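You operate a simulated robot arm through the tools that you are given. There is no shell and no other tool. Be economical: measure what you need, move in short steps, check, and stop when the job is done.

You are at the controls of a simulated robot arm. One attempt, no reset.

JOB
Stack the narrow white carton that says "71" from the top of the bench under the window on top of the narrow white carton that says "72". Take the blank tube that says "45 g" from the top of the bench under the window and leave it on the long arm of the low shelf. Put the intake bottle labelled "527" from the dish bench on the bench before the meter and the intake bottle marked "756" on the top of the pass box. Fetch the dose tube labelled "348" and stand it on top of the black hand scanner. Press the mute key of unit two two times. Press the print key two times. Put the small dish that says "12" from the top of the dosing bench on top of the brown bottle carton and the small dish labelled "37" on the bench before the computer. Put the grey-cap tube marked "750" from the free top of the wash bench in the inside of the spent tray and the grey-cap tube labelled "0" on the low shelf of the side table. Open the washer door, put the crumpled sheet in the floor of the washer rack and shut the door again. Pull the cooler lid open. The order is free. Set down upright: blank tube, intake bottle, dose tube, grey-cap tube.

Only the result counts: the job must be done as asked and must still hold three seconds after the hand-in. Knocking over, shifting, dropping, spilling or breaking anything else fails it. Lids that push on must go on centred and level and be pressed home; caps that screw on are set level and turned clockwise until they are tight. Flat cloth is picked up by pressing the open fingertips on it (5 to 10 N) and closing them slowly along it; thin cloth reads only 2 to 8 mm in the jaws.

ROBOT AND FRAMES
A 7-joint arm with a two-finger parallel gripper on a trunk, on a base that drives. Base frame: it is fixed to the floor where the robot stands at the start and does not move with it; the origin is under the middle of the robot, x ahead of it, y to its left, z up; the surface under the hand at the start is at about z = 850. Lengths are in mm, angles in rad, forces in N, time in s.
With the tool pointing down near the work surface it reaches from about 460 to 920 mm from the robot's upright axis, wherever it stands. Its first joint turns from -2.007 to 2.007 rad. Places, roughly: bench before the computer (20x12 cm) [-260, -1820, 840]; bench before the meter (15x27 cm) [360, -2280, 840]; black hand scanner (6x6x16 cm) [600, -3000, 900]; blank tube [750, 0, 1000]; bottle carton [750, -3250, 1000]; cooler lid [-4300, 700, 1000]; crumpled sheet (9x2x5 cm) [-2800, -3000, 800]; dose tube [-1000, -1500, 1000]; floor of the washer rack [-400, -4500, 300]; grey-cap tube [-500, -4500, 1000]; inside of the spent tray (13x15 cm) [-4200, -3240, 860]; intake bottle [-1000, -1000, 1000]; long arm of the low shelf [500, -2300, 400]; low shelf of the side table [-2700, -3100, 300]; mute key of unit two [-1100, -1800, 1000]; narrow white carton [750, 0, 1000]; print key [-100, -1700, 1000]; small dish [750, -3250, 750]; top of the pass box [-1900, 2400, 1200]; washer door [-400, -4300, 500]. Payload 3.91 kg.
The tool frame sits at the grasp point between the pads (the TCP): z along the fingers, y along the line on which they close. The tips reach 30 mm beyond it. Largest opening 110 mm; finger width 20, thickness 10; the body of the gripper, 48 by 112 mm, starts 55 mm behind the TCP.
Orientation is that of the tool frame in the base frame, as [roll, pitch, yaw] about the fixed x, y, z axes, in that order (R = Rz(yaw) Ry(pitch) Rx(roll)). With the fingers straight down and closing along the base's y, the tool's x points along the base's -x, its y along +y and its z along -z.

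CONTROLS
- The arm moves only by the tool drive_tool. Its argument "steps" is a list of rows, each a list of 7 numbers: the shift along the base's x, y, z in units of 50 mm (1.0 is 50 mm), then the turn, a rotation vector about the base's x, y, z in units of 4 degrees (1.0 is 4 degrees), then the gripper command, from -1 (shut) to 1 (fully open), values between in proportion. In form: [[dx, dy, dz, ax, ay, az, grip], ...]. A call has 1 to 8 rows; each row shifts and turns the commanded pose from where the row before left it. A call with a number of a shift or a turn outside -1 to 1 is refused whole. Rows are played at 5 a second. More than 50 mm and 0.15 rad between two rows, or a gripper value outside its range, and nothing of the call is played. Where a pose cannot be reached the arm comes as near as it can. A force on the tool above 40 N (or 10 N above the force at the start of the call, whichever is more), or a blocked arm, ends the call early, and 0.2 s more pass. Each finger travels about 153 mm/s and halts on what it meets, pressing with about 29 N; the grip force reading is that of the motor and also rises with nothing between the fingers. The clock runs only during rows and for 0.2 s after the last one: add rows that do not move to give the fingers time. It gives the time, the measured TCP pose, the force on the tool (base axes), the opening and the grip force at its end, in the units of the frame above (readings bear some noise), with the torque about the TCP (base axes, N m) and any sound that the robot's microphone picked up.
- Cameras (640 x 400 px; columns grow to the right, rows downward): "scene" is now at [212.9, 156.4, 1433.5]; the picture's right is [-0.58, -0.81, 0.00], its down [-0.50, 0.36, -0.79] and it looks along [0.64, -0.46, -0.61] (base axes); focal length 276 px, centre (320, 200). "wrist" rides on the gripper at [72, 17, -103] in the tool frame; the picture's right is [-0.23, 0.97, 0.00], its down [-0.76, -0.18, -0.62] and it looks along [-0.61, -0.14, 0.78] (tool axes); focal length 222 px, centre (320, 200).
- snapshot(camera): a new picture of that camera. It takes no simulated time.
- move_column(by): slides the trunk up (or, below 0, down) by that many mm; the arm and the scene camera ride with it, the base frame stays. It gives what a move gives, with no picture.
- drive_base(legs): drives the robot by 1 to 6 legs, each [ahead, left, turn to the left] in mm, mm and rad, along the robot's own axes; the way and the turn of a leg run together, so that a leg with both is an arc; at most 1500 mm and 3.142 rad a leg. The arm and the cameras ride along, it lands a little off, and it stops where it bumps. It gives what a move gives.
- turn_head(pan, tilt): turns the head with the scene camera to pan (to the left, within 1.396 rad either way) and tilt (down, from -0.506 to 1.204), counted from straight ahead of the robot. It gives what a move gives.
- probe_pixels(camera, pixels): for up to 12 pixels [column, row] of the newest picture of that camera ("zoom" is the newest enlarged one), the place [x, y, z] in the base frame of the surface seen there, good to about 2 mm. It takes no simulated time.
- enlarge(camera, box): a new picture of the part [left, top, right, bottom] of that camera's present view, enlarged. It takes no simulated time.
- hand_in(): hands the job in; it is judged then, once.

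Work in short steps. Measure before you move; look again where a grasp or a placing could have gone wrong, and mend it. You have 385 turns and 348 pictures in all, those below and enlarged ones among them. Open the gripper and draw the arm clear of the work before you hand the job in, unless the task says otherwise; then end with one line.

The tools are called after ">>>" by a JSON object that holds its "api" and its "payload". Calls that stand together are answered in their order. drive_tool: Moves the arm, as the interface text tells. Its arguments: {"type":"object","properties":{"steps":{"type":"array","items":{"type":"array","items":{"type":"number"}}}},"required":["steps"]} The other tools are called the same way: move_column (by) slides the trunk up or down; drive_base (legs) drives the base; turn_head (pan, tilt) turns the head that bears the scene camera; snapshot (camera) takes a picture; probe_pixels (camera, pixels) gives the place of the surface under pixels of a picture; enlarge (camera, box) takes an enlarged picture of a part of a camera's view; hand_in () hands the job in.

At the start:

```text
time: 0.0
ee_pos: [517.4, -202.0, 1225.6]
tcp_rot: [-3.14, 0.0, -3.141]
ft_force: [0.4, 0.3, -0.2]
ft_torque: [-0.02, 0.02, -0.02]
opening: 110.3
finger_force: 0.0
trunk travel left (down, up): [-775.0, 215.0]
robot x, y, heading: [3.8, 1.0, -0.001]
head pan, tilt: [-0.623, 0.661]
```

scene: 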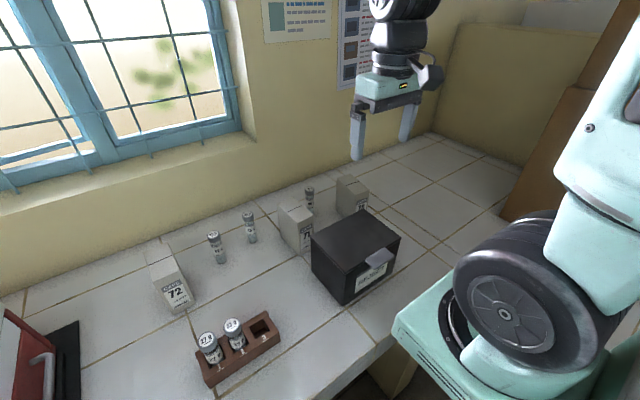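
wrist: 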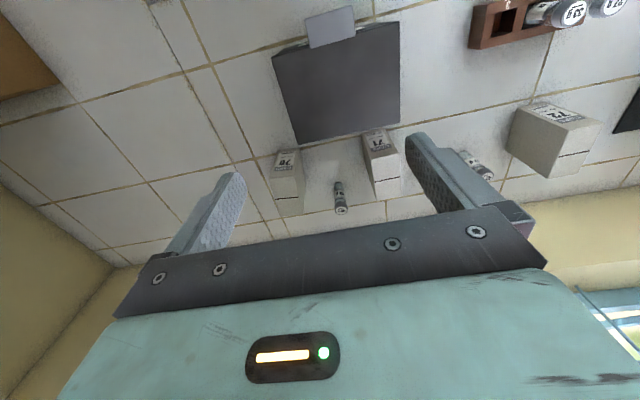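

The scene picture shows cartons 72 (175,285), 71 (297,230), another (350,195), and several tubes. I'll enlarge this region to read the labels.

>>> {"api": "enlarge", "payload": {"camera": "scene", "box": [130, 160, 410, 335]}}

>>> {"api": "enlarge", "payload": {"camera": "wrist", "box": [260, 60, 640, 230]}}

```text
2.29 times, centred on (270, 248) of scene
```

zoom: 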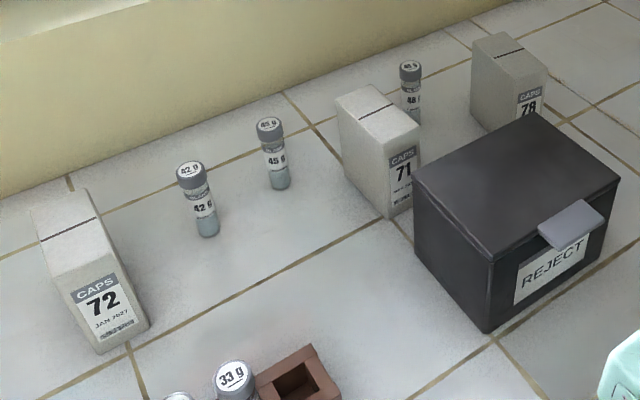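

```text
1.68 times, centred on (450, 145) of wrist
```

zoom: 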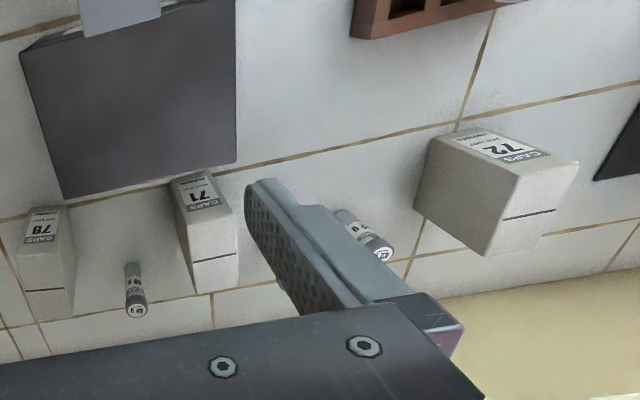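

Tube "45 g" is at scene (250,228); carton 71 at (297,230). I'll probe the corners on the full scene picture.

>>> {"api": "probe_pixels", "payload": {"camera": "scene", "pixels": [[280, 204], [294, 200], [311, 217], [300, 223], [297, 212], [301, 250], [150, 253], [168, 245], [180, 272], [161, 280], [248, 215], [252, 240]]}}

>>> {"api": "probe_pixels", "payload": {"camera": "scene", "pixels": [[176, 300], [313, 240], [347, 185], [309, 190], [214, 236], [233, 327], [260, 330], [350, 235], [45, 330], [196, 300], [320, 170]]}}

```text
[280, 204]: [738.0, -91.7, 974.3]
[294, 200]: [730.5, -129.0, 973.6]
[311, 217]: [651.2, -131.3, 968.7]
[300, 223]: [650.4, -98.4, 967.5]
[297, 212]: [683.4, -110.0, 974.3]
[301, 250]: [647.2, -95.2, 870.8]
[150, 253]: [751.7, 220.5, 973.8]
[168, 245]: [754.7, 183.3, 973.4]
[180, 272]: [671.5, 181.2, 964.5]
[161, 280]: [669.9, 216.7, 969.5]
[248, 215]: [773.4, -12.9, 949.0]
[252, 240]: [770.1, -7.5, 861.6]
```

```text
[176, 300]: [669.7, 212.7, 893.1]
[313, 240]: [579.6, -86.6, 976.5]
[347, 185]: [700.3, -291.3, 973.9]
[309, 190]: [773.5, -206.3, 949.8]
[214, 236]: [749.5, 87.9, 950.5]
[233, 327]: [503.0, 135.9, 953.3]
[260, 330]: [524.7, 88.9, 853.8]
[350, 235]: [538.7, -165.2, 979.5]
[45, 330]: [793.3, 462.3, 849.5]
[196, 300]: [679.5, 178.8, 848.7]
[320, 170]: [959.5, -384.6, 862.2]
```

Carton 71 is centred near (696,-112) with its top at 974; 72 is near (713,201). I'll move above 71 and check with the wrist camera.

>>> {"api": "drive_tool", "payload": {"steps": [[0.9, 0.45, -0.5, 0, 0, 0, 1], [0.9, 0.45, -0.5, 0, 0, 0, 1], [0.9, 0.45, -0.5, 0, 0, 0, 1], [0.9, 0.45, -0.5, 0, 0, 0, 1], [0, 0, 0, 0, 0, 0, 1]]}}

>>> {"api": "snapshot", "payload": {"camera": "wrist"}}

```text
refused: row 1 steps farther than a row can; nothing moved
```

```text
343 pictures are left
```

wrist: 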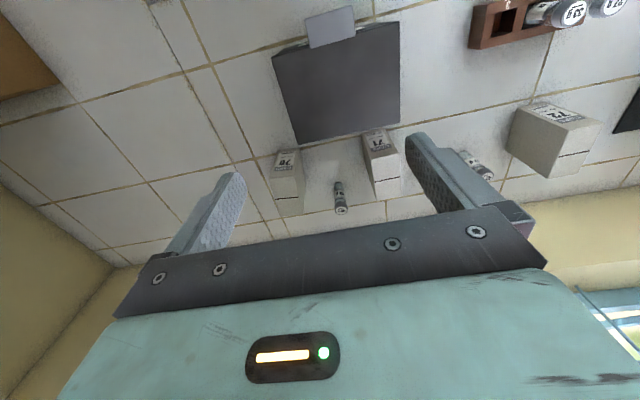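

The row's norm must stay at or below 50 mm. I'll repeat the move with smaller rows.

>>> {"api": "drive_tool", "payload": {"steps": [[0.72, 0.36, -0.5, 0, 0, 0, 1], [0.72, 0.36, -0.5, 0, 0, 0, 1], [0.72, 0.36, -0.5, 0, 0, 0, 1], [0.72, 0.36, -0.5, 0, 0, 0, 1], [0.72, 0.36, -0.5, 0, 0, 0, 1], [0, 0, 0, 0, 0, 0, 1]]}}

>>> {"api": "snapshot", "payload": {"camera": "wrist"}}

>>> {"api": "snapshot", "payload": {"camera": "scene"}}

```text
time: 1.4
ee_pos: [697.1, -110.4, 1098.0]
tcp_rot: [-3.141, 0.001, 3.142]
ft_force: [-0.7, -0.8, 0.1]
ft_torque: [-0.03, -0.03, 0.0]
opening: 110.0
finger_force: 0.0
trunk travel left (down, up): [-775.0, 215.0]
robot x, y, heading: [-0.3, 0.6, 0.0]
head pan, tilt: [-0.623, 0.661]
```

```text
342 pictures are left
```

wrist: 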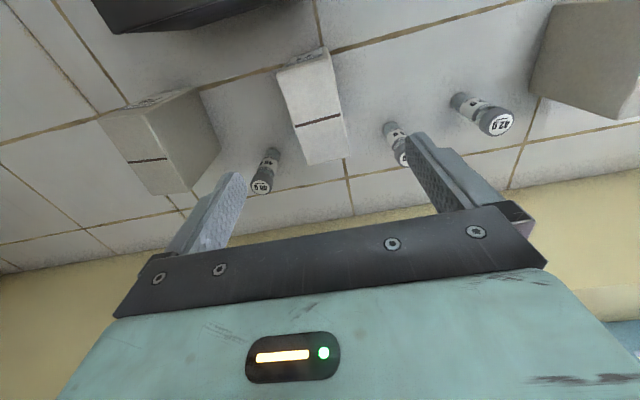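

```text
341 pictures are left
```

scene: 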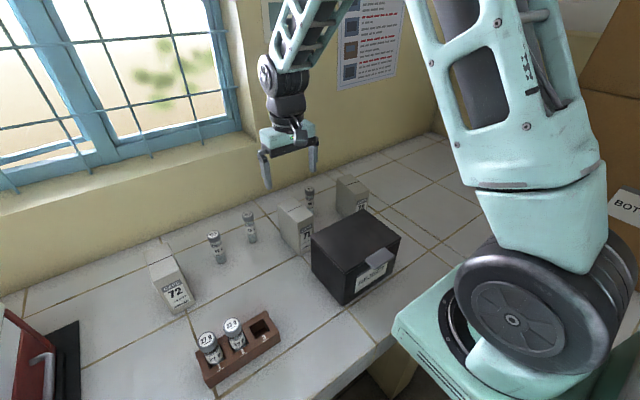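

The wrist picture shows carton 71's top between (277,72) and (347,158). I'll probe its corners and the top of 72 for exact centres and yaw.

>>> {"api": "probe_pixels", "payload": {"camera": "wrist", "pixels": [[281, 75], [327, 57], [340, 118], [293, 124], [310, 90], [305, 160], [345, 155], [630, 30], [610, 112], [540, 85], [555, 10], [635, 100]]}}

```text
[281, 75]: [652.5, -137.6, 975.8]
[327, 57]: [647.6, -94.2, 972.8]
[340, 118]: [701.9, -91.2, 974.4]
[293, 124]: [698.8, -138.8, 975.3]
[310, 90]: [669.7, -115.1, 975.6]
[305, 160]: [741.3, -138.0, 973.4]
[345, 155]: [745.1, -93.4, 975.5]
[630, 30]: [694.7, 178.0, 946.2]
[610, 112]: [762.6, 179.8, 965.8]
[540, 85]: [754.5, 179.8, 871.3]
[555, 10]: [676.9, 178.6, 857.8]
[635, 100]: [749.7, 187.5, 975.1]
```

Carton 71 is centred at (697,-115), yaw about 0. I'll descend to 935 and close.

>>> {"api": "drive_tool", "payload": {"steps": [[0, -0.09, -0.8, 0, 0, 0, 1], [0, 0, -0.9, 0, 0, 0, 1], [0, 0, -0.8, 0, 0, 0, 1], [0, 0, -0.76, 0, 0, 0, 1], [0, 0, 0, 0, 0, 0, -1], [0, 0, 0, 0, 0, 0, -1], [0, 0, 0, 0, 0, 0, -1]]}}

```text
time: 3.0
ee_pos: [697.3, -118.4, 934.8]
tcp_rot: [-3.141, -0.001, -3.142]
ft_force: [-0.4, 1.3, 0.5]
ft_torque: [0.13, -0.1, 0.06]
opening: 51.9
finger_force: 28.9
trunk travel left (down, up): [-775.0, 215.0]
robot x, y, heading: [0.2, 2.1, 0.001]
head pan, tilt: [-0.623, 0.661]
```

Gripped at 52 mm. I'll lift 160 mm and carry toward carton 72.

>>> {"api": "drive_tool", "payload": {"steps": [[0, 0, 0.9, 0, 0, 0, -1], [0, 0, 1, 0, 0, 0, -1], [0, 0, 1, 0, 0, 0, -1], [0, 0, 0.4, 0, 0, 0, -1], [0, 0.9, 0, 0, 0, 0, -1], [0, 0.9, 0, 0, 0, 0, -1], [0, 0.9, 0, 0, 0, 0, -1], [0, 0.9, 0, 0, 0, 0, -1]]}}

>>> {"api": "snapshot", "payload": {"camera": "wrist"}}

>>> {"api": "snapshot", "payload": {"camera": "scene"}}

```text
time: 4.8
ee_pos: [697.3, 61.7, 1104.6]
tcp_rot: [3.141, -0.001, 3.141]
ft_force: [-0.4, 0.3, -1.4]
ft_torque: [0.03, -0.01, 0.04]
opening: 51.8
finger_force: 28.9
trunk travel left (down, up): [-775.0, 215.0]
robot x, y, heading: [0.7, 0.3, 0.002]
head pan, tilt: [-0.623, 0.661]
```

```text
340 pictures are left
```

wrist: 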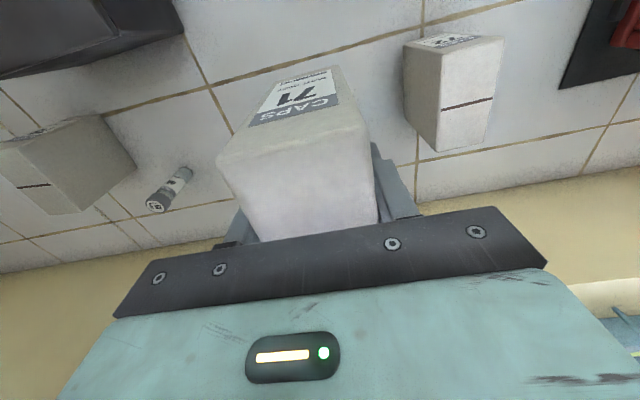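

```text
339 pictures are left
```

scene: 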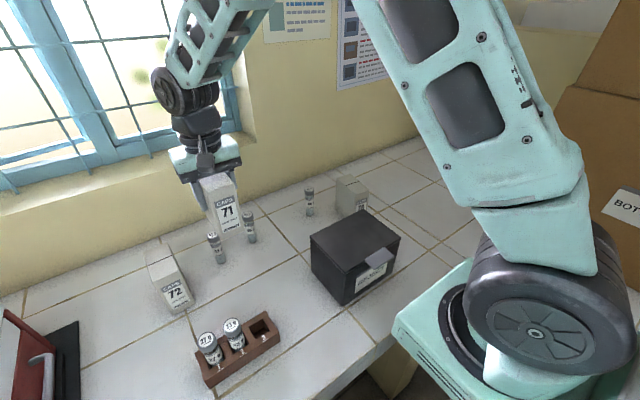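

Carton 71 hangs level; 72's top appears at (440-505, 38-152). I'll probe it, along with the held carton's front and sides.

>>> {"api": "probe_pixels", "payload": {"camera": "wrist", "pixels": [[445, 56], [501, 41], [496, 95], [442, 104], [440, 148], [488, 143], [470, 80], [225, 158], [360, 125], [310, 90], [300, 180], [338, 110]]}}

```text
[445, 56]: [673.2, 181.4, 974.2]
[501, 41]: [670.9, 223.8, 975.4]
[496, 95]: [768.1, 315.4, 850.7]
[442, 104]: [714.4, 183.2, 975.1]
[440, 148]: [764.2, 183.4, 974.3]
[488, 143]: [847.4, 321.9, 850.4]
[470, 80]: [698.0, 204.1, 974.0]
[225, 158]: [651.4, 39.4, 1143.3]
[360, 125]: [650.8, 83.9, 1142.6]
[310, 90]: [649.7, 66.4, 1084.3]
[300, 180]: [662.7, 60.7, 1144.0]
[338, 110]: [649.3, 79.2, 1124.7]
```

72's centre is about (718,203). I'll move dx +21, dy +141, then lower 41 mm.

>>> {"api": "drive_tool", "payload": {"steps": [[0.14, 0.94, 0, 0, 0, 0, -1], [0.14, 0.94, 0, 0, 0, 0, -1], [0.14, 0.94, 0, 0, 0, 0, -1], [0, 0, 0, 0, 0, 0, -1], [0, 0, -0.4, 0, 0, 0, -1], [0, 0, 0, 0, 0, 0, -1]]}}

>>> {"api": "enlarge", "payload": {"camera": "scene", "box": [80, 130, 300, 330]}}

```text
time: 6.2
ee_pos: [716.7, 204.9, 1083.6]
tcp_rot: [3.142, -0.001, -3.141]
ft_force: [-0.1, -1.0, -1.7]
ft_torque: [0.02, 0.04, 0.0]
opening: 51.7
finger_force: 28.9
trunk travel left (down, up): [-775.0, 215.0]
robot x, y, heading: [1.4, 0.4, 0.003]
head pan, tilt: [-0.623, 0.661]
```

```text
2.00 times, centred on (190, 230) of scene
```

zoom: 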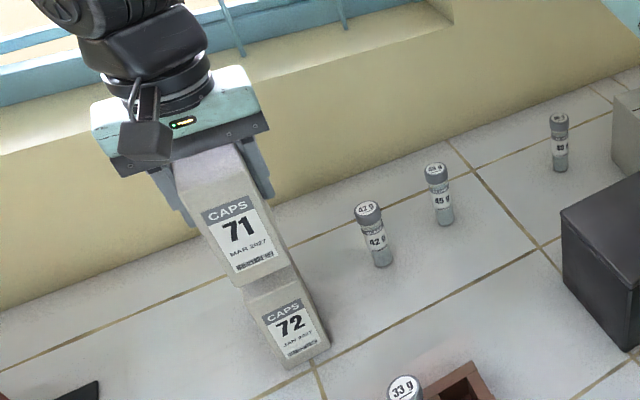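

71 lines up over 72. Lowering the last 24 mm gently.

>>> {"api": "drive_tool", "payload": {"steps": [[0.02, -0.02, -0.3, 0, 0, 0, -1], [0, 0, -0.1, 0, 0, 0, -1], [0, 0, -0.06, 0, 0, 0, -1], [0, 0, 0, 0, 0, 0, -1]]}}

```text
time: 7.2
ee_pos: [717.2, 201.5, 1060.8]
tcp_rot: [3.141, 0.002, 3.141]
ft_force: [-0.4, -0.2, 0.7]
ft_torque: [0.0, 0.04, 0.06]
opening: 52.0
finger_force: 29.4
trunk travel left (down, up): [-775.0, 215.0]
robot x, y, heading: [1.8, 2.4, 0.002]
head pan, tilt: [-0.623, 0.661]
```

The force has reversed, so it is in contact. I'll open and rise.

>>> {"api": "drive_tool", "payload": {"steps": [[0, 0, -0.02, 0, 0, 0, -1], [0, 0, 0, 0, 0, 0, 0.3], [0, 0, 0, 0, 0, 0, 0.3], [0, 0, 0.9, 0, 0, 0, 0.3], [0, 0, 1, 0, 0, 0, 0.3], [0, 0, 1, 0, 0, 0, 0.3]]}}

>>> {"api": "enlarge", "payload": {"camera": "scene", "box": [80, 130, 300, 330]}}

```text
time: 8.6
ee_pos: [721.2, 204.0, 1201.8]
tcp_rot: [-3.141, 0.0, -3.142]
ft_force: [-0.4, 0.0, 0.1]
ft_torque: [0.01, 0.01, 0.0]
opening: 71.4
finger_force: 0.1
trunk travel left (down, up): [-775.0, 215.0]
robot x, y, heading: [-0.9, 3.9, 0.004]
head pan, tilt: [-0.623, 0.661]
```

```text
2.00 times, centred on (190, 230) of scene
```

zoom: 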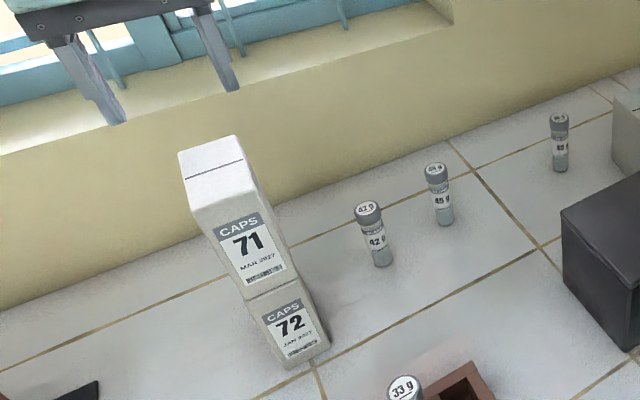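

Stack stands well. Next the 45 g tube near (775,-11): I'll move over it at height and look with the wrist camera.

>>> {"api": "drive_tool", "payload": {"steps": [[0.2, -0.9, 0, 0, 0, 0, 0.2], [0.2, -0.9, 0, 0, 0, 0, 0.2], [0.2, -0.9, 0, 0, 0, 0, 0.2], [0.2, -0.9, 0, 0, 0, 0, 0.2], [0.2, -0.7, -0.6, 0, 0, 0, 0.2], [0, 0, -0.9, 0, 0, 0, 0.2], [0, 0, -0.9, 0, 0, 0, 0.2]]}}

>>> {"api": "snapshot", "payload": {"camera": "wrist"}}

```text
time: 10.2
ee_pos: [768.8, -13.2, 1081.3]
tcp_rot: [3.141, 0.0, -3.141]
ft_force: [0.0, 0.0, 0.1]
ft_torque: [-0.01, -0.03, 0.02]
opening: 66.1
finger_force: 0.0
trunk travel left (down, up): [-775.0, 215.0]
robot x, y, heading: [-2.8, -1.7, -0.002]
head pan, tilt: [-0.623, 0.661]
```

```text
336 pictures are left
```

wrist: 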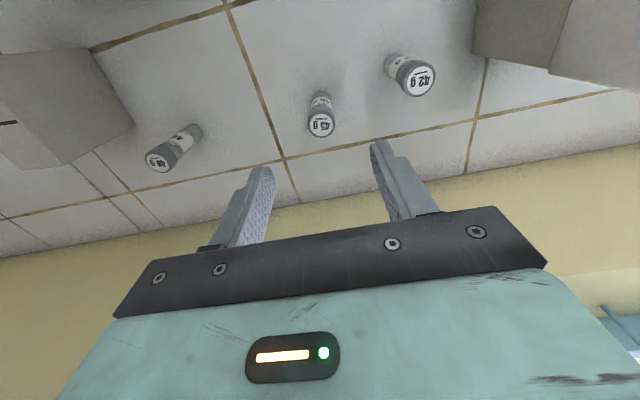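

Tube 45 g's cap shows at (321,124). Probing its centre.

>>> {"api": "probe_pixels", "payload": {"camera": "wrist", "pixels": [[321, 124], [311, 124], [331, 122], [321, 115], [321, 132]]}}

```text
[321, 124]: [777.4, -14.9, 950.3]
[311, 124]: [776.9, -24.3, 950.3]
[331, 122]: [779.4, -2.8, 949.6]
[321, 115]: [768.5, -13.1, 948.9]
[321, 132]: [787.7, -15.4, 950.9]
```

Before choosing the grasp for the tube I need to see the low shelf. I'll back the arm off and look around with the head.

>>> {"api": "drive_tool", "payload": {"steps": [[-0.4, 0, 0.8, 0, 0, 0, 0.2], [-0.6, 0, 0.7, 0, 0, 0, 0.2], [-0.8, 0, 0.5, 0, 0, 0, 0.2], [-0.9, 0, 0.3, 0, 0, 0, 0.2], [-0.95, 0, 0.2, 0, 0, 0, 0.2], [-0.95, 0, 0.2, 0, 0, 0, 0.2]]}}

>>> {"api": "turn_head", "payload": {"pan": -1.396, "tilt": 0.35}}

>>> {"api": "snapshot", "payload": {"camera": "scene"}}

>>> {"api": "turn_head", "payload": {"pan": 1.3, "tilt": 0.35}}

>>> {"api": "snapshot", "payload": {"camera": "scene"}}

```text
time: 11.6
ee_pos: [538.9, -10.6, 1217.7]
tcp_rot: [-3.141, -0.001, -3.141]
ft_force: [-0.1, 0.4, -1.0]
ft_torque: [0.0, 0.09, -0.04]
opening: 65.8
finger_force: 0.2
trunk travel left (down, up): [-775.0, 215.0]
robot x, y, heading: [-1.6, -0.8, 0.002]
head pan, tilt: [-0.623, 0.661]
```

```text
time: 12.7
ee_pos: [538.9, -12.4, 1217.6]
tcp_rot: [3.14, -0.002, -3.141]
ft_force: [0.3, -0.4, 0.3]
ft_torque: [0.02, 0.01, 0.01]
opening: 66.1
finger_force: 0.0
trunk travel left (down, up): [-775.0, 215.0]
robot x, y, heading: [0.2, 3.8, -0.004]
head pan, tilt: [-1.396, 0.351]
```

```text
335 pictures are left
```

scene: 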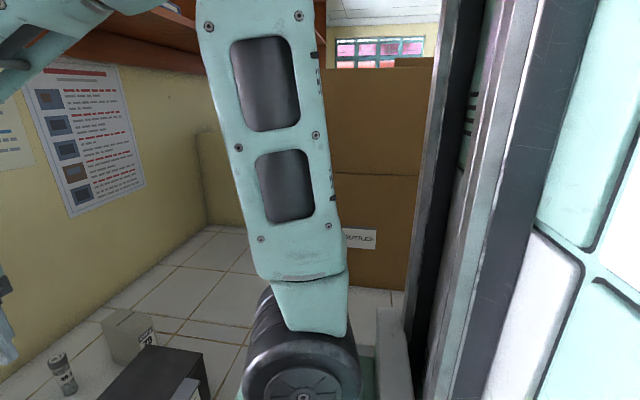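

```text
time: 15.1
ee_pos: [539.8, -11.8, 1216.8]
tcp_rot: [-3.141, 0.001, -3.141]
ft_force: [-0.2, 0.0, 0.1]
ft_torque: [0.02, -0.01, -0.02]
opening: 66.0
finger_force: 0.0
trunk travel left (down, up): [-775.0, 215.0]
robot x, y, heading: [1.5, 1.2, 0.002]
head pan, tilt: [1.3, 0.351]
```

```text
334 pictures are left
```

scene: 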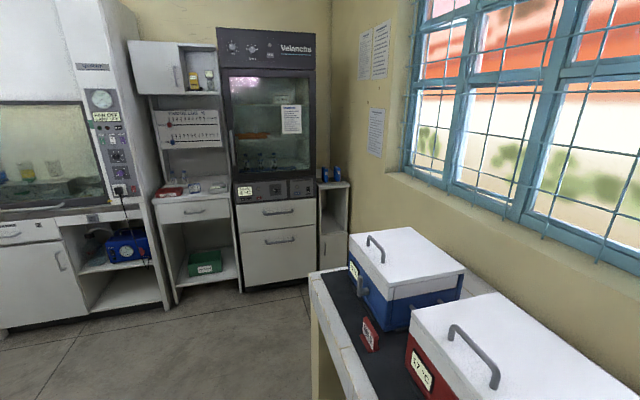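

There is free floor to the left; behind is unknown. I'll look more by backing up a little and turning left in stages.

>>> {"api": "drive_base", "payload": {"legs": [[-400, 0, 0], [0, 0, 1.57]]}}

>>> {"api": "turn_head", "payload": {"pan": 0.9, "tilt": 0.35}}

>>> {"api": "snapshot", "payload": {"camera": "scene"}}

```text
time: 21.5
ee_pos: [-406.5, 540.9, 1217.4]
tcp_rot: [-3.141, 0.001, -1.548]
ft_force: [0.0, -0.1, 0.1]
ft_torque: [-0.02, 0.02, 0.0]
opening: 65.7
finger_force: 0.1
trunk travel left (down, up): [-775.0, 215.0]
robot x, y, heading: [-405.8, 1.3, 1.597]
head pan, tilt: [1.3, 0.351]
```

```text
time: 22.4
ee_pos: [-406.3, 540.3, 1217.5]
tcp_rot: [3.141, 0.001, -1.547]
ft_force: [-0.1, -0.4, 0.0]
ft_torque: [0.01, -0.01, 0.01]
opening: 65.9
finger_force: 0.0
trunk travel left (down, up): [-775.0, 215.0]
robot x, y, heading: [-407.5, -0.2, 1.593]
head pan, tilt: [0.901, 0.351]
```

```text
333 pictures are left
```

scene: 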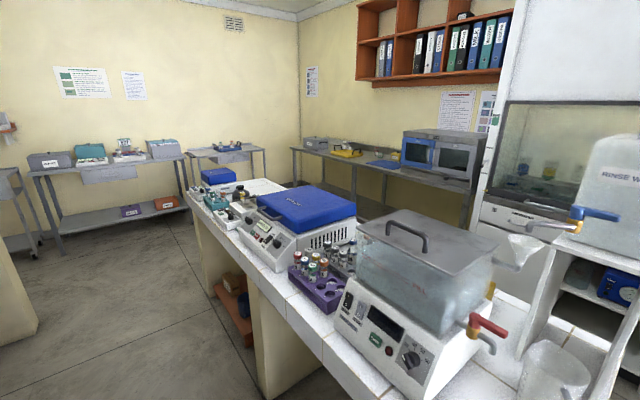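

A long island bench is seen to the west. I'll turn further left and look in more directions.

>>> {"api": "drive_base", "payload": {"legs": [[0, 0, 1.57]]}}

>>> {"api": "turn_head", "payload": {"pan": 0.6, "tilt": 0.4}}

>>> {"api": "snapshot", "payload": {"camera": "scene"}}

>>> {"api": "turn_head", "payload": {"pan": 1.35, "tilt": 0.4}}

>>> {"api": "snapshot", "payload": {"camera": "scene"}}

```text
time: 26.6
ee_pos: [-943.3, 6.7, 1217.4]
tcp_rot: [3.14, 0.001, 0.012]
ft_force: [-0.4, -0.8, -0.6]
ft_torque: [0.0, 0.03, 0.01]
opening: 66.0
finger_force: 0.0
trunk travel left (down, up): [-775.0, 215.0]
robot x, y, heading: [-405.7, 2.0, -3.129]
head pan, tilt: [0.901, 0.351]
```

```text
time: 27.4
ee_pos: [-943.8, 5.7, 1216.1]
tcp_rot: [-3.141, 0.001, 0.011]
ft_force: [0.0, -0.3, 0.3]
ft_torque: [-0.03, -0.01, 0.01]
opening: 66.0
finger_force: 0.0
trunk travel left (down, up): [-775.0, 215.0]
robot x, y, heading: [-403.0, 1.0, -3.129]
head pan, tilt: [0.6, 0.4]
```

```text
332 pictures are left
```

scene: 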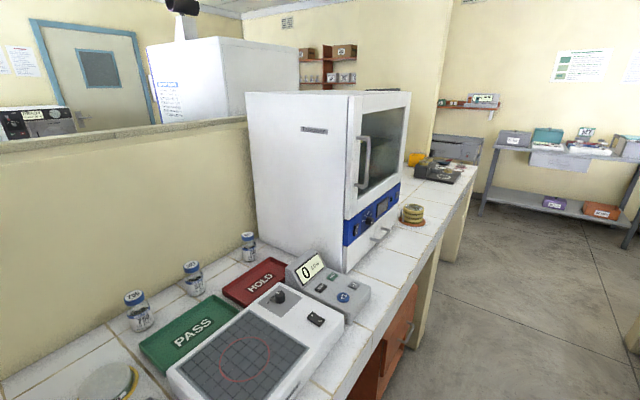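

```text
time: 28.5
ee_pos: [-943.9, 5.3, 1216.5]
tcp_rot: [-3.141, 0.001, 0.01]
ft_force: [0.1, 0.0, -0.5]
ft_torque: [-0.01, 0.0, 0.02]
opening: 65.9
finger_force: 0.0
trunk travel left (down, up): [-775.0, 215.0]
robot x, y, heading: [-402.4, 0.6, -3.132]
head pan, tilt: [1.349, 0.4]
```

```text
331 pictures are left
```

scene: 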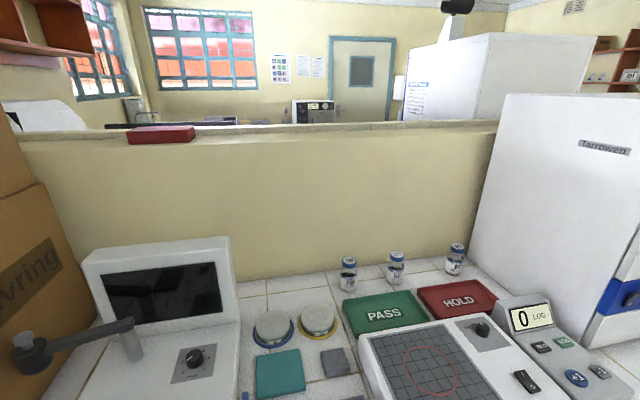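

Three intake bottles stand at the partition (348,273), (396,267), (455,259). I'll enlarge and probe, and map the partition.

>>> {"api": "enlarge", "payload": {"camera": "scene", "box": [320, 230, 480, 330]}}

>>> {"api": "probe_pixels", "payload": {"camera": "scene", "pixels": [[348, 260], [396, 254], [456, 246], [100, 135], [450, 123], [300, 275], [300, 130], [500, 200], [160, 136], [380, 312], [450, 298], [440, 330]]}}

```text
4.00 times, centred on (400, 280) of scene
```

zoom: 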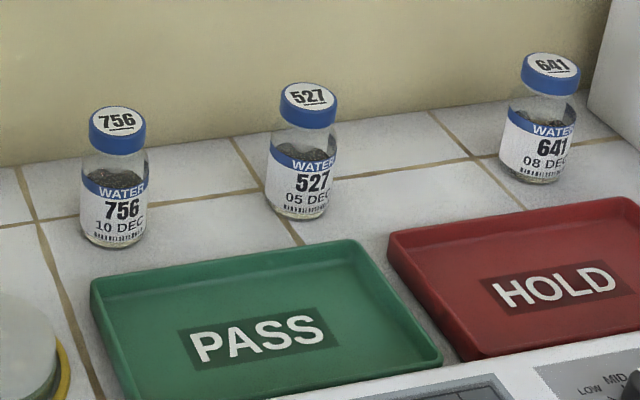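

```text
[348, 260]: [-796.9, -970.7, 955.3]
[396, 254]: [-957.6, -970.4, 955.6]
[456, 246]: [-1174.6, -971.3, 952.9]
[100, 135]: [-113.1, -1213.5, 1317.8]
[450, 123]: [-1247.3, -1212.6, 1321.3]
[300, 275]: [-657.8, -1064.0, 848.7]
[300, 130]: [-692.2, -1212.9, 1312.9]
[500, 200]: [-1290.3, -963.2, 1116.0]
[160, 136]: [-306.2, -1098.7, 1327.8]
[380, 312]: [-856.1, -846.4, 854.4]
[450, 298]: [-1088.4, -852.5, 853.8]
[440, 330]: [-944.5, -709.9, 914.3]
```

756 is at (-797,-971), 527 at (-958,-971). I'll look straight ahead (west) to find the free aisle.

>>> {"api": "turn_head", "payload": {"pan": 0.0, "tilt": 0.45}}

>>> {"api": "snapshot", "payload": {"camera": "scene"}}

```text
time: 30.0
ee_pos: [-944.0, 5.7, 1217.7]
tcp_rot: [-3.14, 0.001, 0.012]
ft_force: [0.1, 0.4, -0.5]
ft_torque: [0.01, 0.0, 0.02]
opening: 65.9
finger_force: 0.0
trunk travel left (down, up): [-775.0, 215.0]
robot x, y, heading: [-401.9, -0.6, -3.133]
head pan, tilt: [0.0, 0.45]
```

```text
329 pictures are left
```

scene: 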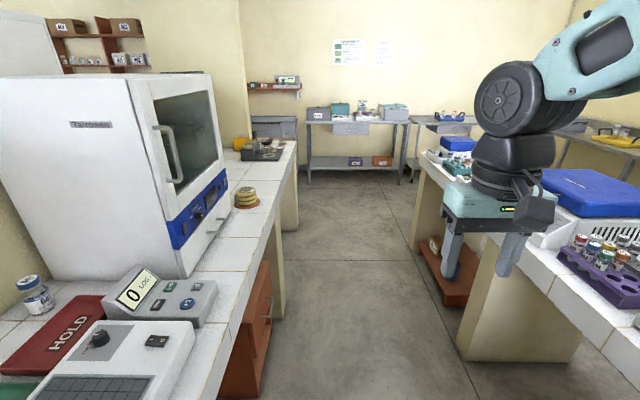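

>>> {"api": "probe_pixels", "payload": {"camera": "scene", "pixels": [[290, 143], [205, 395], [425, 160], [575, 310], [285, 225], [430, 260], [350, 200], [340, 300], [350, 130], [250, 128], [370, 120], [480, 360]]}}

```text
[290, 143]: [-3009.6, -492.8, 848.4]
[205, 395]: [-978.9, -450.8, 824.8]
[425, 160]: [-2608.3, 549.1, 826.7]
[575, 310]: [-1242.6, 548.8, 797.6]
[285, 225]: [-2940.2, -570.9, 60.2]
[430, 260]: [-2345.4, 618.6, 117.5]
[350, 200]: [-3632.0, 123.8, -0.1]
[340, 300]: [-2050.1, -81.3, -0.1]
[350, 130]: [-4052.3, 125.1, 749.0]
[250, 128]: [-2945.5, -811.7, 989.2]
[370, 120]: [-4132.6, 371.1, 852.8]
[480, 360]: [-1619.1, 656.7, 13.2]
```

The aisle spans y -450 to 550. I'll turn to face the dish bench and sidle in front of bottle 756 at x=-797.

>>> {"api": "drive_base", "payload": {"legs": [[0, 0, 1.562], [0, -395, 0], [100, 0, 0]]}}

>>> {"api": "turn_head", "payload": {"pan": 0.0, "tilt": 0.6}}

>>> {"api": "snapshot", "payload": {"camera": "scene"}}

```text
time: 37.0
ee_pos: [-796.3, -645.8, 1217.4]
tcp_rot: [3.141, 0.0, 1.584]
ft_force: [-0.5, 0.0, -0.4]
ft_torque: [-0.02, 0.03, 0.02]
opening: 66.0
finger_force: 0.1
trunk travel left (down, up): [-775.0, 215.0]
robot x, y, heading: [-795.5, -107.5, -1.552]
head pan, tilt: [0.0, 0.45]
```

```text
time: 37.7
ee_pos: [-796.1, -645.6, 1217.2]
tcp_rot: [3.14, -0.001, 1.585]
ft_force: [0.0, 0.0, 0.1]
ft_torque: [-0.04, 0.0, 0.0]
opening: 65.8
finger_force: 0.0
trunk travel left (down, up): [-775.0, 215.0]
robot x, y, heading: [-791.8, -108.1, -1.555]
head pan, tilt: [0.0, 0.6]
```

```text
328 pictures are left
```

scene: 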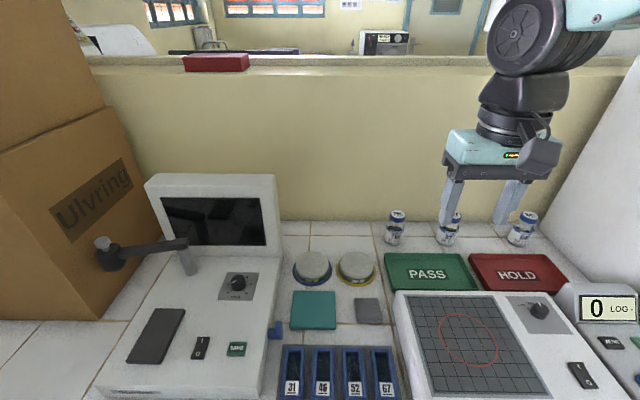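

Bottle 756 is at (396,225). I'll move over it and look with the wrist camera.

>>> {"api": "drive_tool", "payload": {"steps": [[0, -0.81, -0.35, 0, 0, 0, 0.2], [0, -0.81, -0.35, 0, 0, 0, 0.2], [0, -0.81, -0.35, 0, 0, 0, 0.2], [0, -0.81, -0.35, 0, 0, 0, 0.2], [0, -0.81, -0.35, 0, 0, 0, 0.2], [0, -0.81, -0.35, 0, 0, 0, 0.2], [0, -0.81, -0.35, 0, 0, 0, 0.2], [0, -0.81, -0.35, 0, 0, 0, 0.2]]}}

>>> {"api": "snapshot", "payload": {"camera": "wrist"}}

```text
time: 39.5
ee_pos: [-797.1, -971.8, 1077.6]
tcp_rot: [-3.14, 0.0, 1.585]
ft_force: [0.0, 0.1, 0.3]
ft_torque: [-0.03, 0.01, -0.01]
opening: 65.8
finger_force: 0.2
trunk travel left (down, up): [-775.0, 215.0]
robot x, y, heading: [-793.0, -105.3, -1.558]
head pan, tilt: [0.0, 0.6]
```

```text
327 pictures are left
```

wrist: 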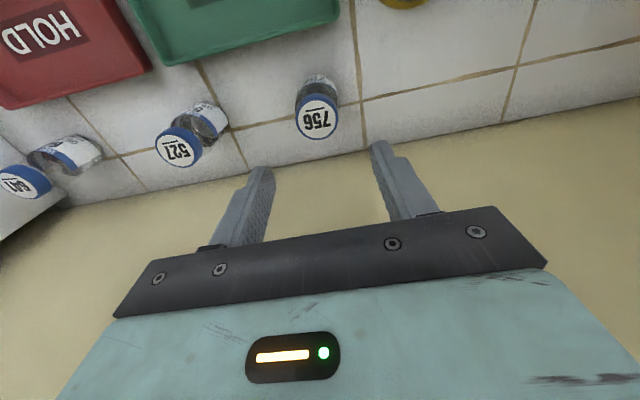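

Cap 756 is at (317,117). Probing its centre and edges, and those of 527.

>>> {"api": "probe_pixels", "payload": {"camera": "wrist", "pixels": [[317, 117], [298, 117], [337, 115], [317, 100], [317, 134], [177, 147]]}}

```text
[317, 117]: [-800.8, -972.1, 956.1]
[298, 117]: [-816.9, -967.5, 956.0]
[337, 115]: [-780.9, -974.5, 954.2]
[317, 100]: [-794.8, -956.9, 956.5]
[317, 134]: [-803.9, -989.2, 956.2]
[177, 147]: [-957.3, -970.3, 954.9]
```

Centred within 2 mm. Descend to 925 and close.

>>> {"api": "drive_tool", "payload": {"steps": [[-0.04, 0, -0.8, 0, 0, 0, 0.2], [0, 0, -0.9, 0, 0, 0, 0.2], [0, 0, -0.8, 0, 0, 0, 0.2], [0, 0, -0.54, 0, 0, 0, 0.2], [0, 0, 0, 0, 0, 0, 0.2], [0, 0, 0, 0, 0, 0, -1], [0, 0, 0, 0, 0, 0, -1]]}}

```text
time: 41.1
ee_pos: [-798.8, -971.4, 924.4]
tcp_rot: [3.14, -0.001, 1.586]
ft_force: [-0.7, -0.3, -0.4]
ft_torque: [-0.05, 0.0, 0.01]
opening: 51.1
finger_force: 29.0
trunk travel left (down, up): [-775.0, 215.0]
robot x, y, heading: [-792.5, -106.5, -1.558]
head pan, tilt: [0.0, 0.6]
```

Gripped at 51 mm. Lift and retract.

>>> {"api": "drive_tool", "payload": {"steps": [[0, 0, 0.7, 0, 0, 0, -1], [0, 0, 0.9, 0, 0, 0, -1], [0, 0.4, 0.9, 0, 0, 0, -1], [0, 0.5, 0.85, 0, 0, 0, -1], [0, 0.5, 0.85, 0, 0, 0, -1], [0, 0.5, 0.85, 0, 0, 0, -1], [0, 0.5, 0.85, 0, 0, 0, -1], [0, 0.9, 0.4, 0, 0, 0, -1]]}}

>>> {"api": "drive_tool", "payload": {"steps": [[0, 0.95, 0.2, 0, 0, 0, -1], [0, 0.95, 0.2, 0, 0, 0, -1], [0, 0.95, 0.2, 0, 0, 0, -1], [0, 0.95, 0, 0, 0, 0, -1], [0, 0.3, 0, 0, 0, 0, -1]]}}

>>> {"api": "snapshot", "payload": {"camera": "wrist"}}

```text
time: 42.9
ee_pos: [-798.1, -802.8, 1239.5]
tcp_rot: [3.141, -0.001, 1.584]
ft_force: [-0.3, -1.3, -1.7]
ft_torque: [0.03, 0.0, 0.0]
opening: 51.0
finger_force: 29.0
trunk travel left (down, up): [-775.0, 215.0]
robot x, y, heading: [-793.1, -108.7, -1.555]
head pan, tilt: [0.0, 0.6]
```

```text
time: 44.1
ee_pos: [-798.0, -599.8, 1268.7]
tcp_rot: [-3.14, -0.001, 1.585]
ft_force: [0.0, 0.4, -1.1]
ft_torque: [0.03, 0.01, -0.01]
opening: 50.8
finger_force: 28.3
trunk travel left (down, up): [-775.0, 215.0]
robot x, y, heading: [-789.5, -104.4, -1.561]
head pan, tilt: [0.0, 0.6]
```

```text
326 pictures are left
```

wrist: 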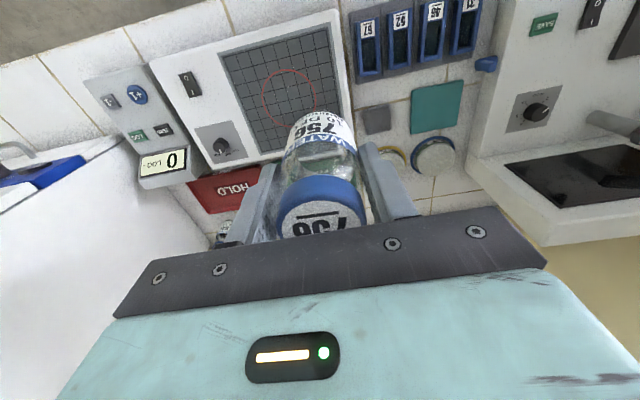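

Bottle is held well. I'll drive back east, turn north and look for the pass box around (-1900,2400).

>>> {"api": "drive_base", "payload": {"legs": [[-100, 0, 0], [0, 500, 0], [0, 0, 1.57], [0, 0, 1.57]]}}

>>> {"api": "turn_head", "payload": {"pan": 0.5, "tilt": 0.45}}

>>> {"api": "snapshot", "payload": {"camera": "scene"}}

```text
time: 55.5
ee_pos: [-290.7, 496.1, 1269.1]
tcp_rot: [3.142, -0.001, -1.555]
ft_force: [0.1, 0.2, -1.2]
ft_torque: [0.0, -0.02, 0.02]
opening: 50.7
finger_force: 28.6
trunk travel left (down, up): [-775.0, 215.0]
robot x, y, heading: [-295.4, 3.1, 1.587]
head pan, tilt: [0.0, 0.6]
```

```text
time: 56.4
ee_pos: [-290.0, 495.8, 1269.8]
tcp_rot: [3.141, 0.001, -1.556]
ft_force: [-0.2, -0.2, -1.3]
ft_torque: [0.0, 0.02, -0.01]
opening: 50.6
finger_force: 28.9
trunk travel left (down, up): [-775.0, 215.0]
robot x, y, heading: [-294.1, 1.4, 1.587]
head pan, tilt: [0.499, 0.45]
```

```text
325 pictures are left
```

scene: 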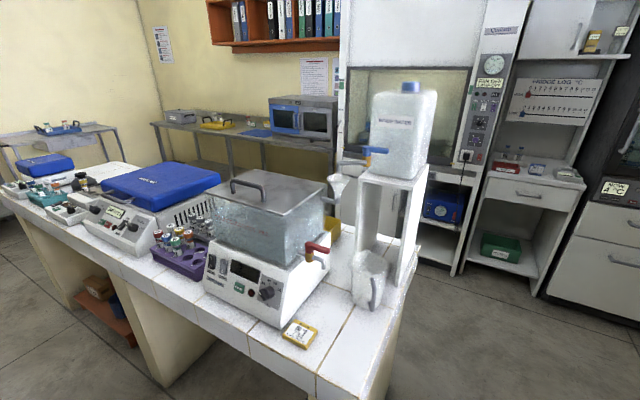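

The blue box at (305,115) on the steel table may be the pass box. Probing it, the island and the floor.

>>> {"api": "probe_pixels", "payload": {"camera": "scene", "pixels": [[305, 100], [290, 125], [330, 130], [290, 147], [400, 300], [320, 390], [250, 222], [480, 330], [455, 275], [75, 160], [400, 240], [620, 310]]}}

>>> {"api": "enlarge", "payload": {"camera": "scene", "box": [150, 70, 350, 195]}}

```text
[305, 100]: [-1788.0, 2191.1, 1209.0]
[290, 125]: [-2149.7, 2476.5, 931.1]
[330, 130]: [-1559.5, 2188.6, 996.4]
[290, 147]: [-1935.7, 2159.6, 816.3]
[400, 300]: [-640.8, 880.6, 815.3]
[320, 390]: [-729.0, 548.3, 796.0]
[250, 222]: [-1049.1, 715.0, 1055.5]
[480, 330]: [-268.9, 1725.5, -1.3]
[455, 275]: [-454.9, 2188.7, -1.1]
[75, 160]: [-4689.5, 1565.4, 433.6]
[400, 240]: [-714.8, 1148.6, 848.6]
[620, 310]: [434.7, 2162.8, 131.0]
```

```text
3.20 times, centred on (250, 132) of scene
```

zoom: 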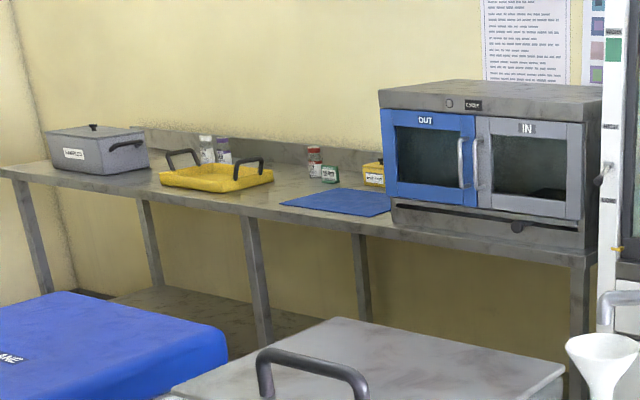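

The pass box (OUT/IN) is at x about -2050..-1500, y>2180, top about 1210. I'll go around the east end of the island into the north aisle.

>>> {"api": "drive_base", "payload": {"legs": [[0, -200, 0], [1300, 0, 0], [0, 0, 1.57]]}}

>>> {"api": "turn_head", "payload": {"pan": 0.0, "tilt": 0.5}}

>>> {"api": "snapshot", "payload": {"camera": "scene"}}

```text
time: 67.8
ee_pos: [-603.7, 1308.4, 1269.7]
tcp_rot: [-3.141, -0.001, -0.019]
ft_force: [0.7, 0.5, -1.2]
ft_torque: [-0.02, -0.01, -0.02]
opening: 50.9
finger_force: 29.1
trunk travel left (down, up): [-775.0, 215.0]
robot x, y, heading: [-111.8, 1286.3, 3.12]
head pan, tilt: [0.499, 0.45]
```

```text
time: 68.7
ee_pos: [-605.0, 1308.1, 1268.4]
tcp_rot: [-3.14, 0.001, -0.018]
ft_force: [-0.2, 0.4, -1.4]
ft_torque: [-0.01, 0.0, 0.03]
opening: 50.7
finger_force: 29.2
trunk travel left (down, up): [-775.0, 215.0]
robot x, y, heading: [-111.3, 1287.0, 3.117]
head pan, tilt: [0.0, 0.499]
```

```text
323 pictures are left
```

scene: 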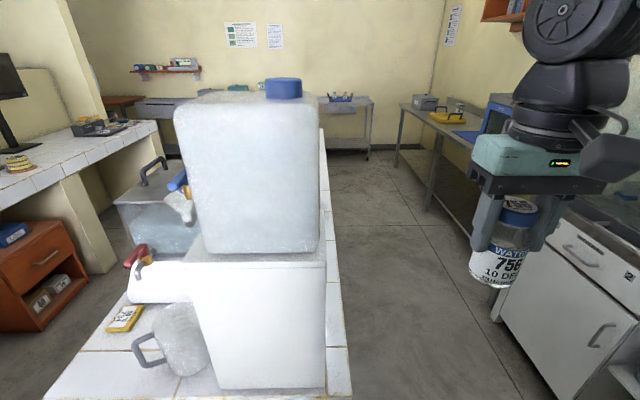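

The north aisle lies between the island edge (345,350) and the hood cabinets. Probing edges.

>>> {"api": "probe_pixels", "payload": {"camera": "scene", "pixels": [[345, 370], [330, 200], [505, 330], [430, 190], [400, 140], [450, 300]]}}

```text
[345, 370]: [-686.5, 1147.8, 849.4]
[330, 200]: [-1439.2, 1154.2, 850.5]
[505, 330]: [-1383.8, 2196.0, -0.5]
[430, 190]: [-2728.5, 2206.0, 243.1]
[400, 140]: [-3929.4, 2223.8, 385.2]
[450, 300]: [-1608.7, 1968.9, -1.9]
```

Aisle is y 1155..2190. I'll sidestep to y=1650, advance to x=-1760, raise the trunk 150 before turning to the box.

>>> {"api": "drive_base", "payload": {"legs": [[0, -360, 0.023], [1400, 0, 0], [250, 0, 0]]}}

>>> {"api": "move_column", "payload": {"by": 150}}

>>> {"api": "drive_base", "payload": {"legs": [[0, 0, -1.57]]}}

>>> {"api": "turn_head", "payload": {"pan": -0.2, "tilt": 0.6}}

>>> {"api": "snapshot", "payload": {"camera": "scene"}}

```text
time: 78.9
ee_pos: [-2210.5, 1638.6, 1268.9]
tcp_rot: [-3.139, 0.0, 0.013]
ft_force: [-0.8, 0.3, -1.2]
ft_torque: [-0.02, -0.01, 0.01]
opening: 50.6
finger_force: 28.9
trunk travel left (down, up): [-775.0, 215.0]
robot x, y, heading: [-1719.4, 1632.5, -3.126]
head pan, tilt: [0.0, 0.499]
```

```text
time: 80.6
ee_pos: [-2211.2, 1638.1, 1419.1]
tcp_rot: [3.141, -0.001, 0.012]
ft_force: [-0.4, 0.5, -1.2]
ft_torque: [-0.01, 0.04, 0.01]
opening: 50.6
finger_force: 29.1
trunk travel left (down, up): [-925.0, 65.0]
robot x, y, heading: [-1716.8, 1631.6, -3.13]
head pan, tilt: [0.0, 0.499]
```

```text
time: 84.8
ee_pos: [-1723.2, 2126.7, 1418.5]
tcp_rot: [-3.14, 0.0, -1.536]
ft_force: [-0.4, -0.6, -1.1]
ft_torque: [0.01, -0.01, 0.01]
opening: 50.7
finger_force: 29.7
trunk travel left (down, up): [-925.0, 65.0]
robot x, y, heading: [-1717.7, 1632.1, 1.603]
head pan, tilt: [0.0, 0.499]
```

```text
time: 85.5
ee_pos: [-1723.1, 2127.0, 1419.9]
tcp_rot: [-3.14, 0.0, -1.534]
ft_force: [0.0, 0.3, -1.2]
ft_torque: [-0.01, -0.01, -0.01]
opening: 50.7
finger_force: 29.3
trunk travel left (down, up): [-925.0, 65.0]
robot x, y, heading: [-1715.6, 1633.3, 1.607]
head pan, tilt: [-0.201, 0.6]
```

```text
322 pictures are left
```

scene: 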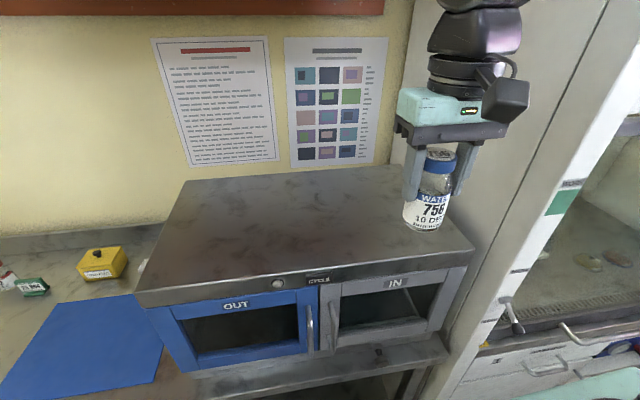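

Now the flat box top is in view. Probing it.

>>> {"api": "probe_pixels", "payload": {"camera": "scene", "pixels": [[300, 230], [190, 185], [385, 168], [145, 290], [465, 245], [370, 220], [430, 215]]}}

```text
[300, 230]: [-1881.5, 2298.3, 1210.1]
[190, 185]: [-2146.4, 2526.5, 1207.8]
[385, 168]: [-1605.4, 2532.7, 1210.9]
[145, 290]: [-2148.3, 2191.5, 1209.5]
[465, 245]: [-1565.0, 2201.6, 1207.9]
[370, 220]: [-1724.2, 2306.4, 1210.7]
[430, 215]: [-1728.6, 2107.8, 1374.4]
```

Box top is z=1210. I'll check the shelf overhead before moving to (-1840,2310).

>>> {"api": "probe_pixels", "payload": {"camera": "scene", "pixels": [[200, 12], [300, 12], [320, 4]]}}

>>> {"api": "drive_tool", "payload": {"steps": [[-0.5, 0.75, -0.1, 0, 0, 0, -1], [-0.5, 0.75, -0.1, 0, 0, 0, -1], [-0.5, 0.75, -0.1, 0, 0, 0, -1], [-0.5, 0.75, -0.1, 0, 0, 0, -1], [-0.4, 0.6, -0.2, 0, 0, 0, -1]]}}

```text
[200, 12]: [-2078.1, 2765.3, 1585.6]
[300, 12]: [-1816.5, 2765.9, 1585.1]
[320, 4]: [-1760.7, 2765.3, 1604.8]
```

```text
time: 86.7
ee_pos: [-1842.7, 2305.6, 1391.0]
tcp_rot: [3.141, -0.001, -1.536]
ft_force: [0.8, -0.1, -0.7]
ft_torque: [0.01, 0.02, 0.0]
opening: 50.4
finger_force: 29.1
trunk travel left (down, up): [-925.0, 65.0]
robot x, y, heading: [-1718.7, 1631.7, 1.608]
head pan, tilt: [-0.201, 0.6]
```

Clear of the shelf. Lower to about 1290 and then feel for contact.

>>> {"api": "drive_tool", "payload": {"steps": [[0, 0, -0.8, 0, 0, 0, -1], [0, 0, -0.8, 0, 0, 0, -1], [0, 0, -0.3, 0, 0, 0, -1], [0, 0, -0.1, 0, 0, 0, -1], [0, 0, -0.06, 0, 0, 0, -1], [0, 0, 0, 0, 0, 0, -1]]}}

```text
time: 88.1
ee_pos: [-1841.9, 2304.5, 1285.5]
tcp_rot: [3.139, 0.0, -1.537]
ft_force: [0.3, -0.1, 2.9]
ft_torque: [0.03, -0.02, 0.02]
opening: 50.7
finger_force: 29.4
trunk travel left (down, up): [-925.0, 65.0]
robot x, y, heading: [-1713.7, 1631.8, 1.606]
head pan, tilt: [-0.201, 0.6]
```

In contact (+2.9 N). Release and rise.

>>> {"api": "drive_tool", "payload": {"steps": [[0, 0, 0, 0, 0, 0, 0.3], [0, 0, 0, 0, 0, 0, 0.3], [0, 0, 0.8, 0, 0, 0, 0.3], [0, 0, 0.9, 0, 0, 0, 0.3], [0, 0, 0.9, 0, 0, 0, 0.3], [0, -0.9, 0.3, 0, 0, 0, 0.3], [0, -0.9, 0.3, 0, 0, 0, 0.3], [0, -0.9, 0.3, 0, 0, 0, 0.3]]}}

>>> {"api": "snapshot", "payload": {"camera": "scene"}}

```text
time: 89.9
ee_pos: [-1842.3, 2169.3, 1461.7]
tcp_rot: [-3.141, -0.001, -1.535]
ft_force: [0.5, 0.0, 0.9]
ft_torque: [-0.02, -0.01, -0.01]
opening: 71.7
finger_force: 0.0
trunk travel left (down, up): [-925.0, 65.0]
robot x, y, heading: [-1719.4, 1629.9, 1.607]
head pan, tilt: [-0.201, 0.6]
```

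```text
321 pictures are left
```

scene: 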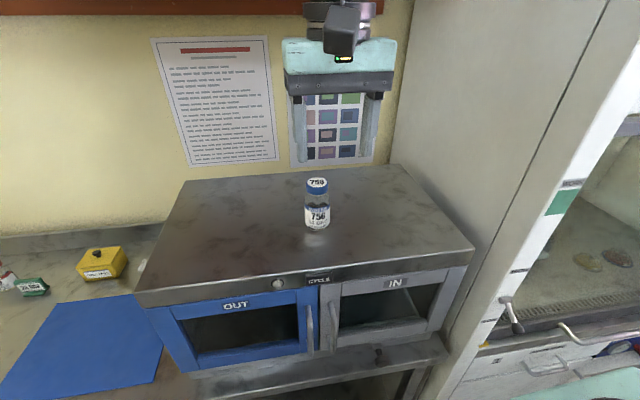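

756 stands on the pass box. I'll drive west toward the cooler lid at (-4300,700) and look.

>>> {"api": "drive_base", "payload": {"legs": [[0, 0, 1.535], [1400, 0, 0], [0, 900, 0]]}}

>>> {"api": "move_column", "payload": {"by": -150}}

>>> {"api": "turn_head", "payload": {"pan": 0.0, "tilt": 0.55}}

>>> {"api": "snapshot", "payload": {"camera": "scene"}}

```text
time: 104.7
ee_pos: [-3649.7, 701.6, 1462.6]
tcp_rot: [-3.141, 0.001, -0.013]
ft_force: [0.0, -0.5, 0.2]
ft_torque: [0.03, -0.03, 0.02]
opening: 71.4
finger_force: 0.0
trunk travel left (down, up): [-925.0, 65.0]
robot x, y, heading: [-3110.3, 800.6, 3.129]
head pan, tilt: [-0.201, 0.6]
```

```text
time: 106.5
ee_pos: [-3650.0, 700.6, 1313.8]
tcp_rot: [-3.141, -0.001, -0.013]
ft_force: [0.2, -0.1, 0.1]
ft_torque: [0.0, 0.02, -0.01]
opening: 71.3
finger_force: 0.1
trunk travel left (down, up): [-775.0, 215.0]
robot x, y, heading: [-3109.1, 798.2, 3.127]
head pan, tilt: [-0.201, 0.6]
```

```text
time: 107.2
ee_pos: [-3648.4, 701.5, 1311.9]
tcp_rot: [-3.141, 0.0, -0.014]
ft_force: [0.5, 0.4, 0.3]
ft_torque: [-0.01, 0.05, 0.03]
opening: 71.6
finger_force: 0.0
trunk travel left (down, up): [-775.0, 215.0]
robot x, y, heading: [-3104.1, 797.0, 3.126]
head pan, tilt: [0.0, 0.55]
```

```text
320 pictures are left
```

scene: 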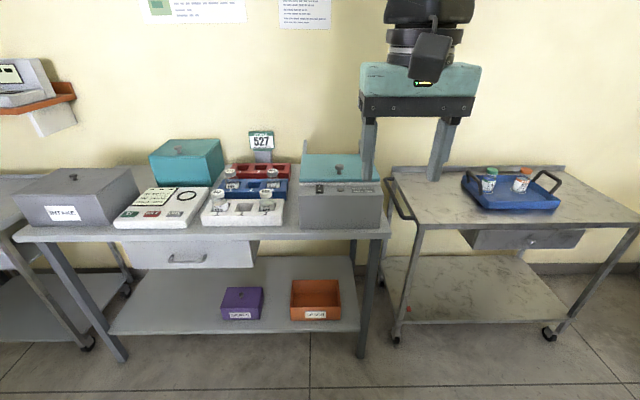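

The teal-lidded unit at (340,180) looks like the cooler. Enlarge and probe.

>>> {"api": "enlarge", "payload": {"camera": "scene", "box": [270, 120, 430, 240]}}

>>> {"api": "probe_pixels", "payload": {"camera": "scene", "pixels": [[338, 170], [306, 160], [340, 182], [340, 205], [305, 150], [300, 182], [382, 182], [345, 238], [330, 178], [190, 160], [380, 320], [50, 212]]}}

```text
3.33 times, centred on (350, 180) of scene
```

zoom: 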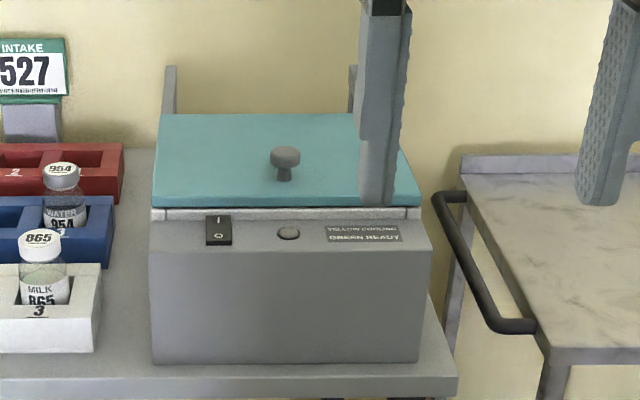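

```text
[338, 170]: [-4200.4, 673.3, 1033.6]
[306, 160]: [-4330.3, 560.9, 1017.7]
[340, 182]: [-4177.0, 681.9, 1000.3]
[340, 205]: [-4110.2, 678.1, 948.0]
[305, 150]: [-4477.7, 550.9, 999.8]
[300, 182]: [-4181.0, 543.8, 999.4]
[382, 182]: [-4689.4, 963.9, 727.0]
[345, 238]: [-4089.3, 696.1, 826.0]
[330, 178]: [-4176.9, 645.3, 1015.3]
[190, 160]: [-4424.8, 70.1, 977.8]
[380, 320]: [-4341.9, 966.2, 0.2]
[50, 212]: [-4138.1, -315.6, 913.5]
```

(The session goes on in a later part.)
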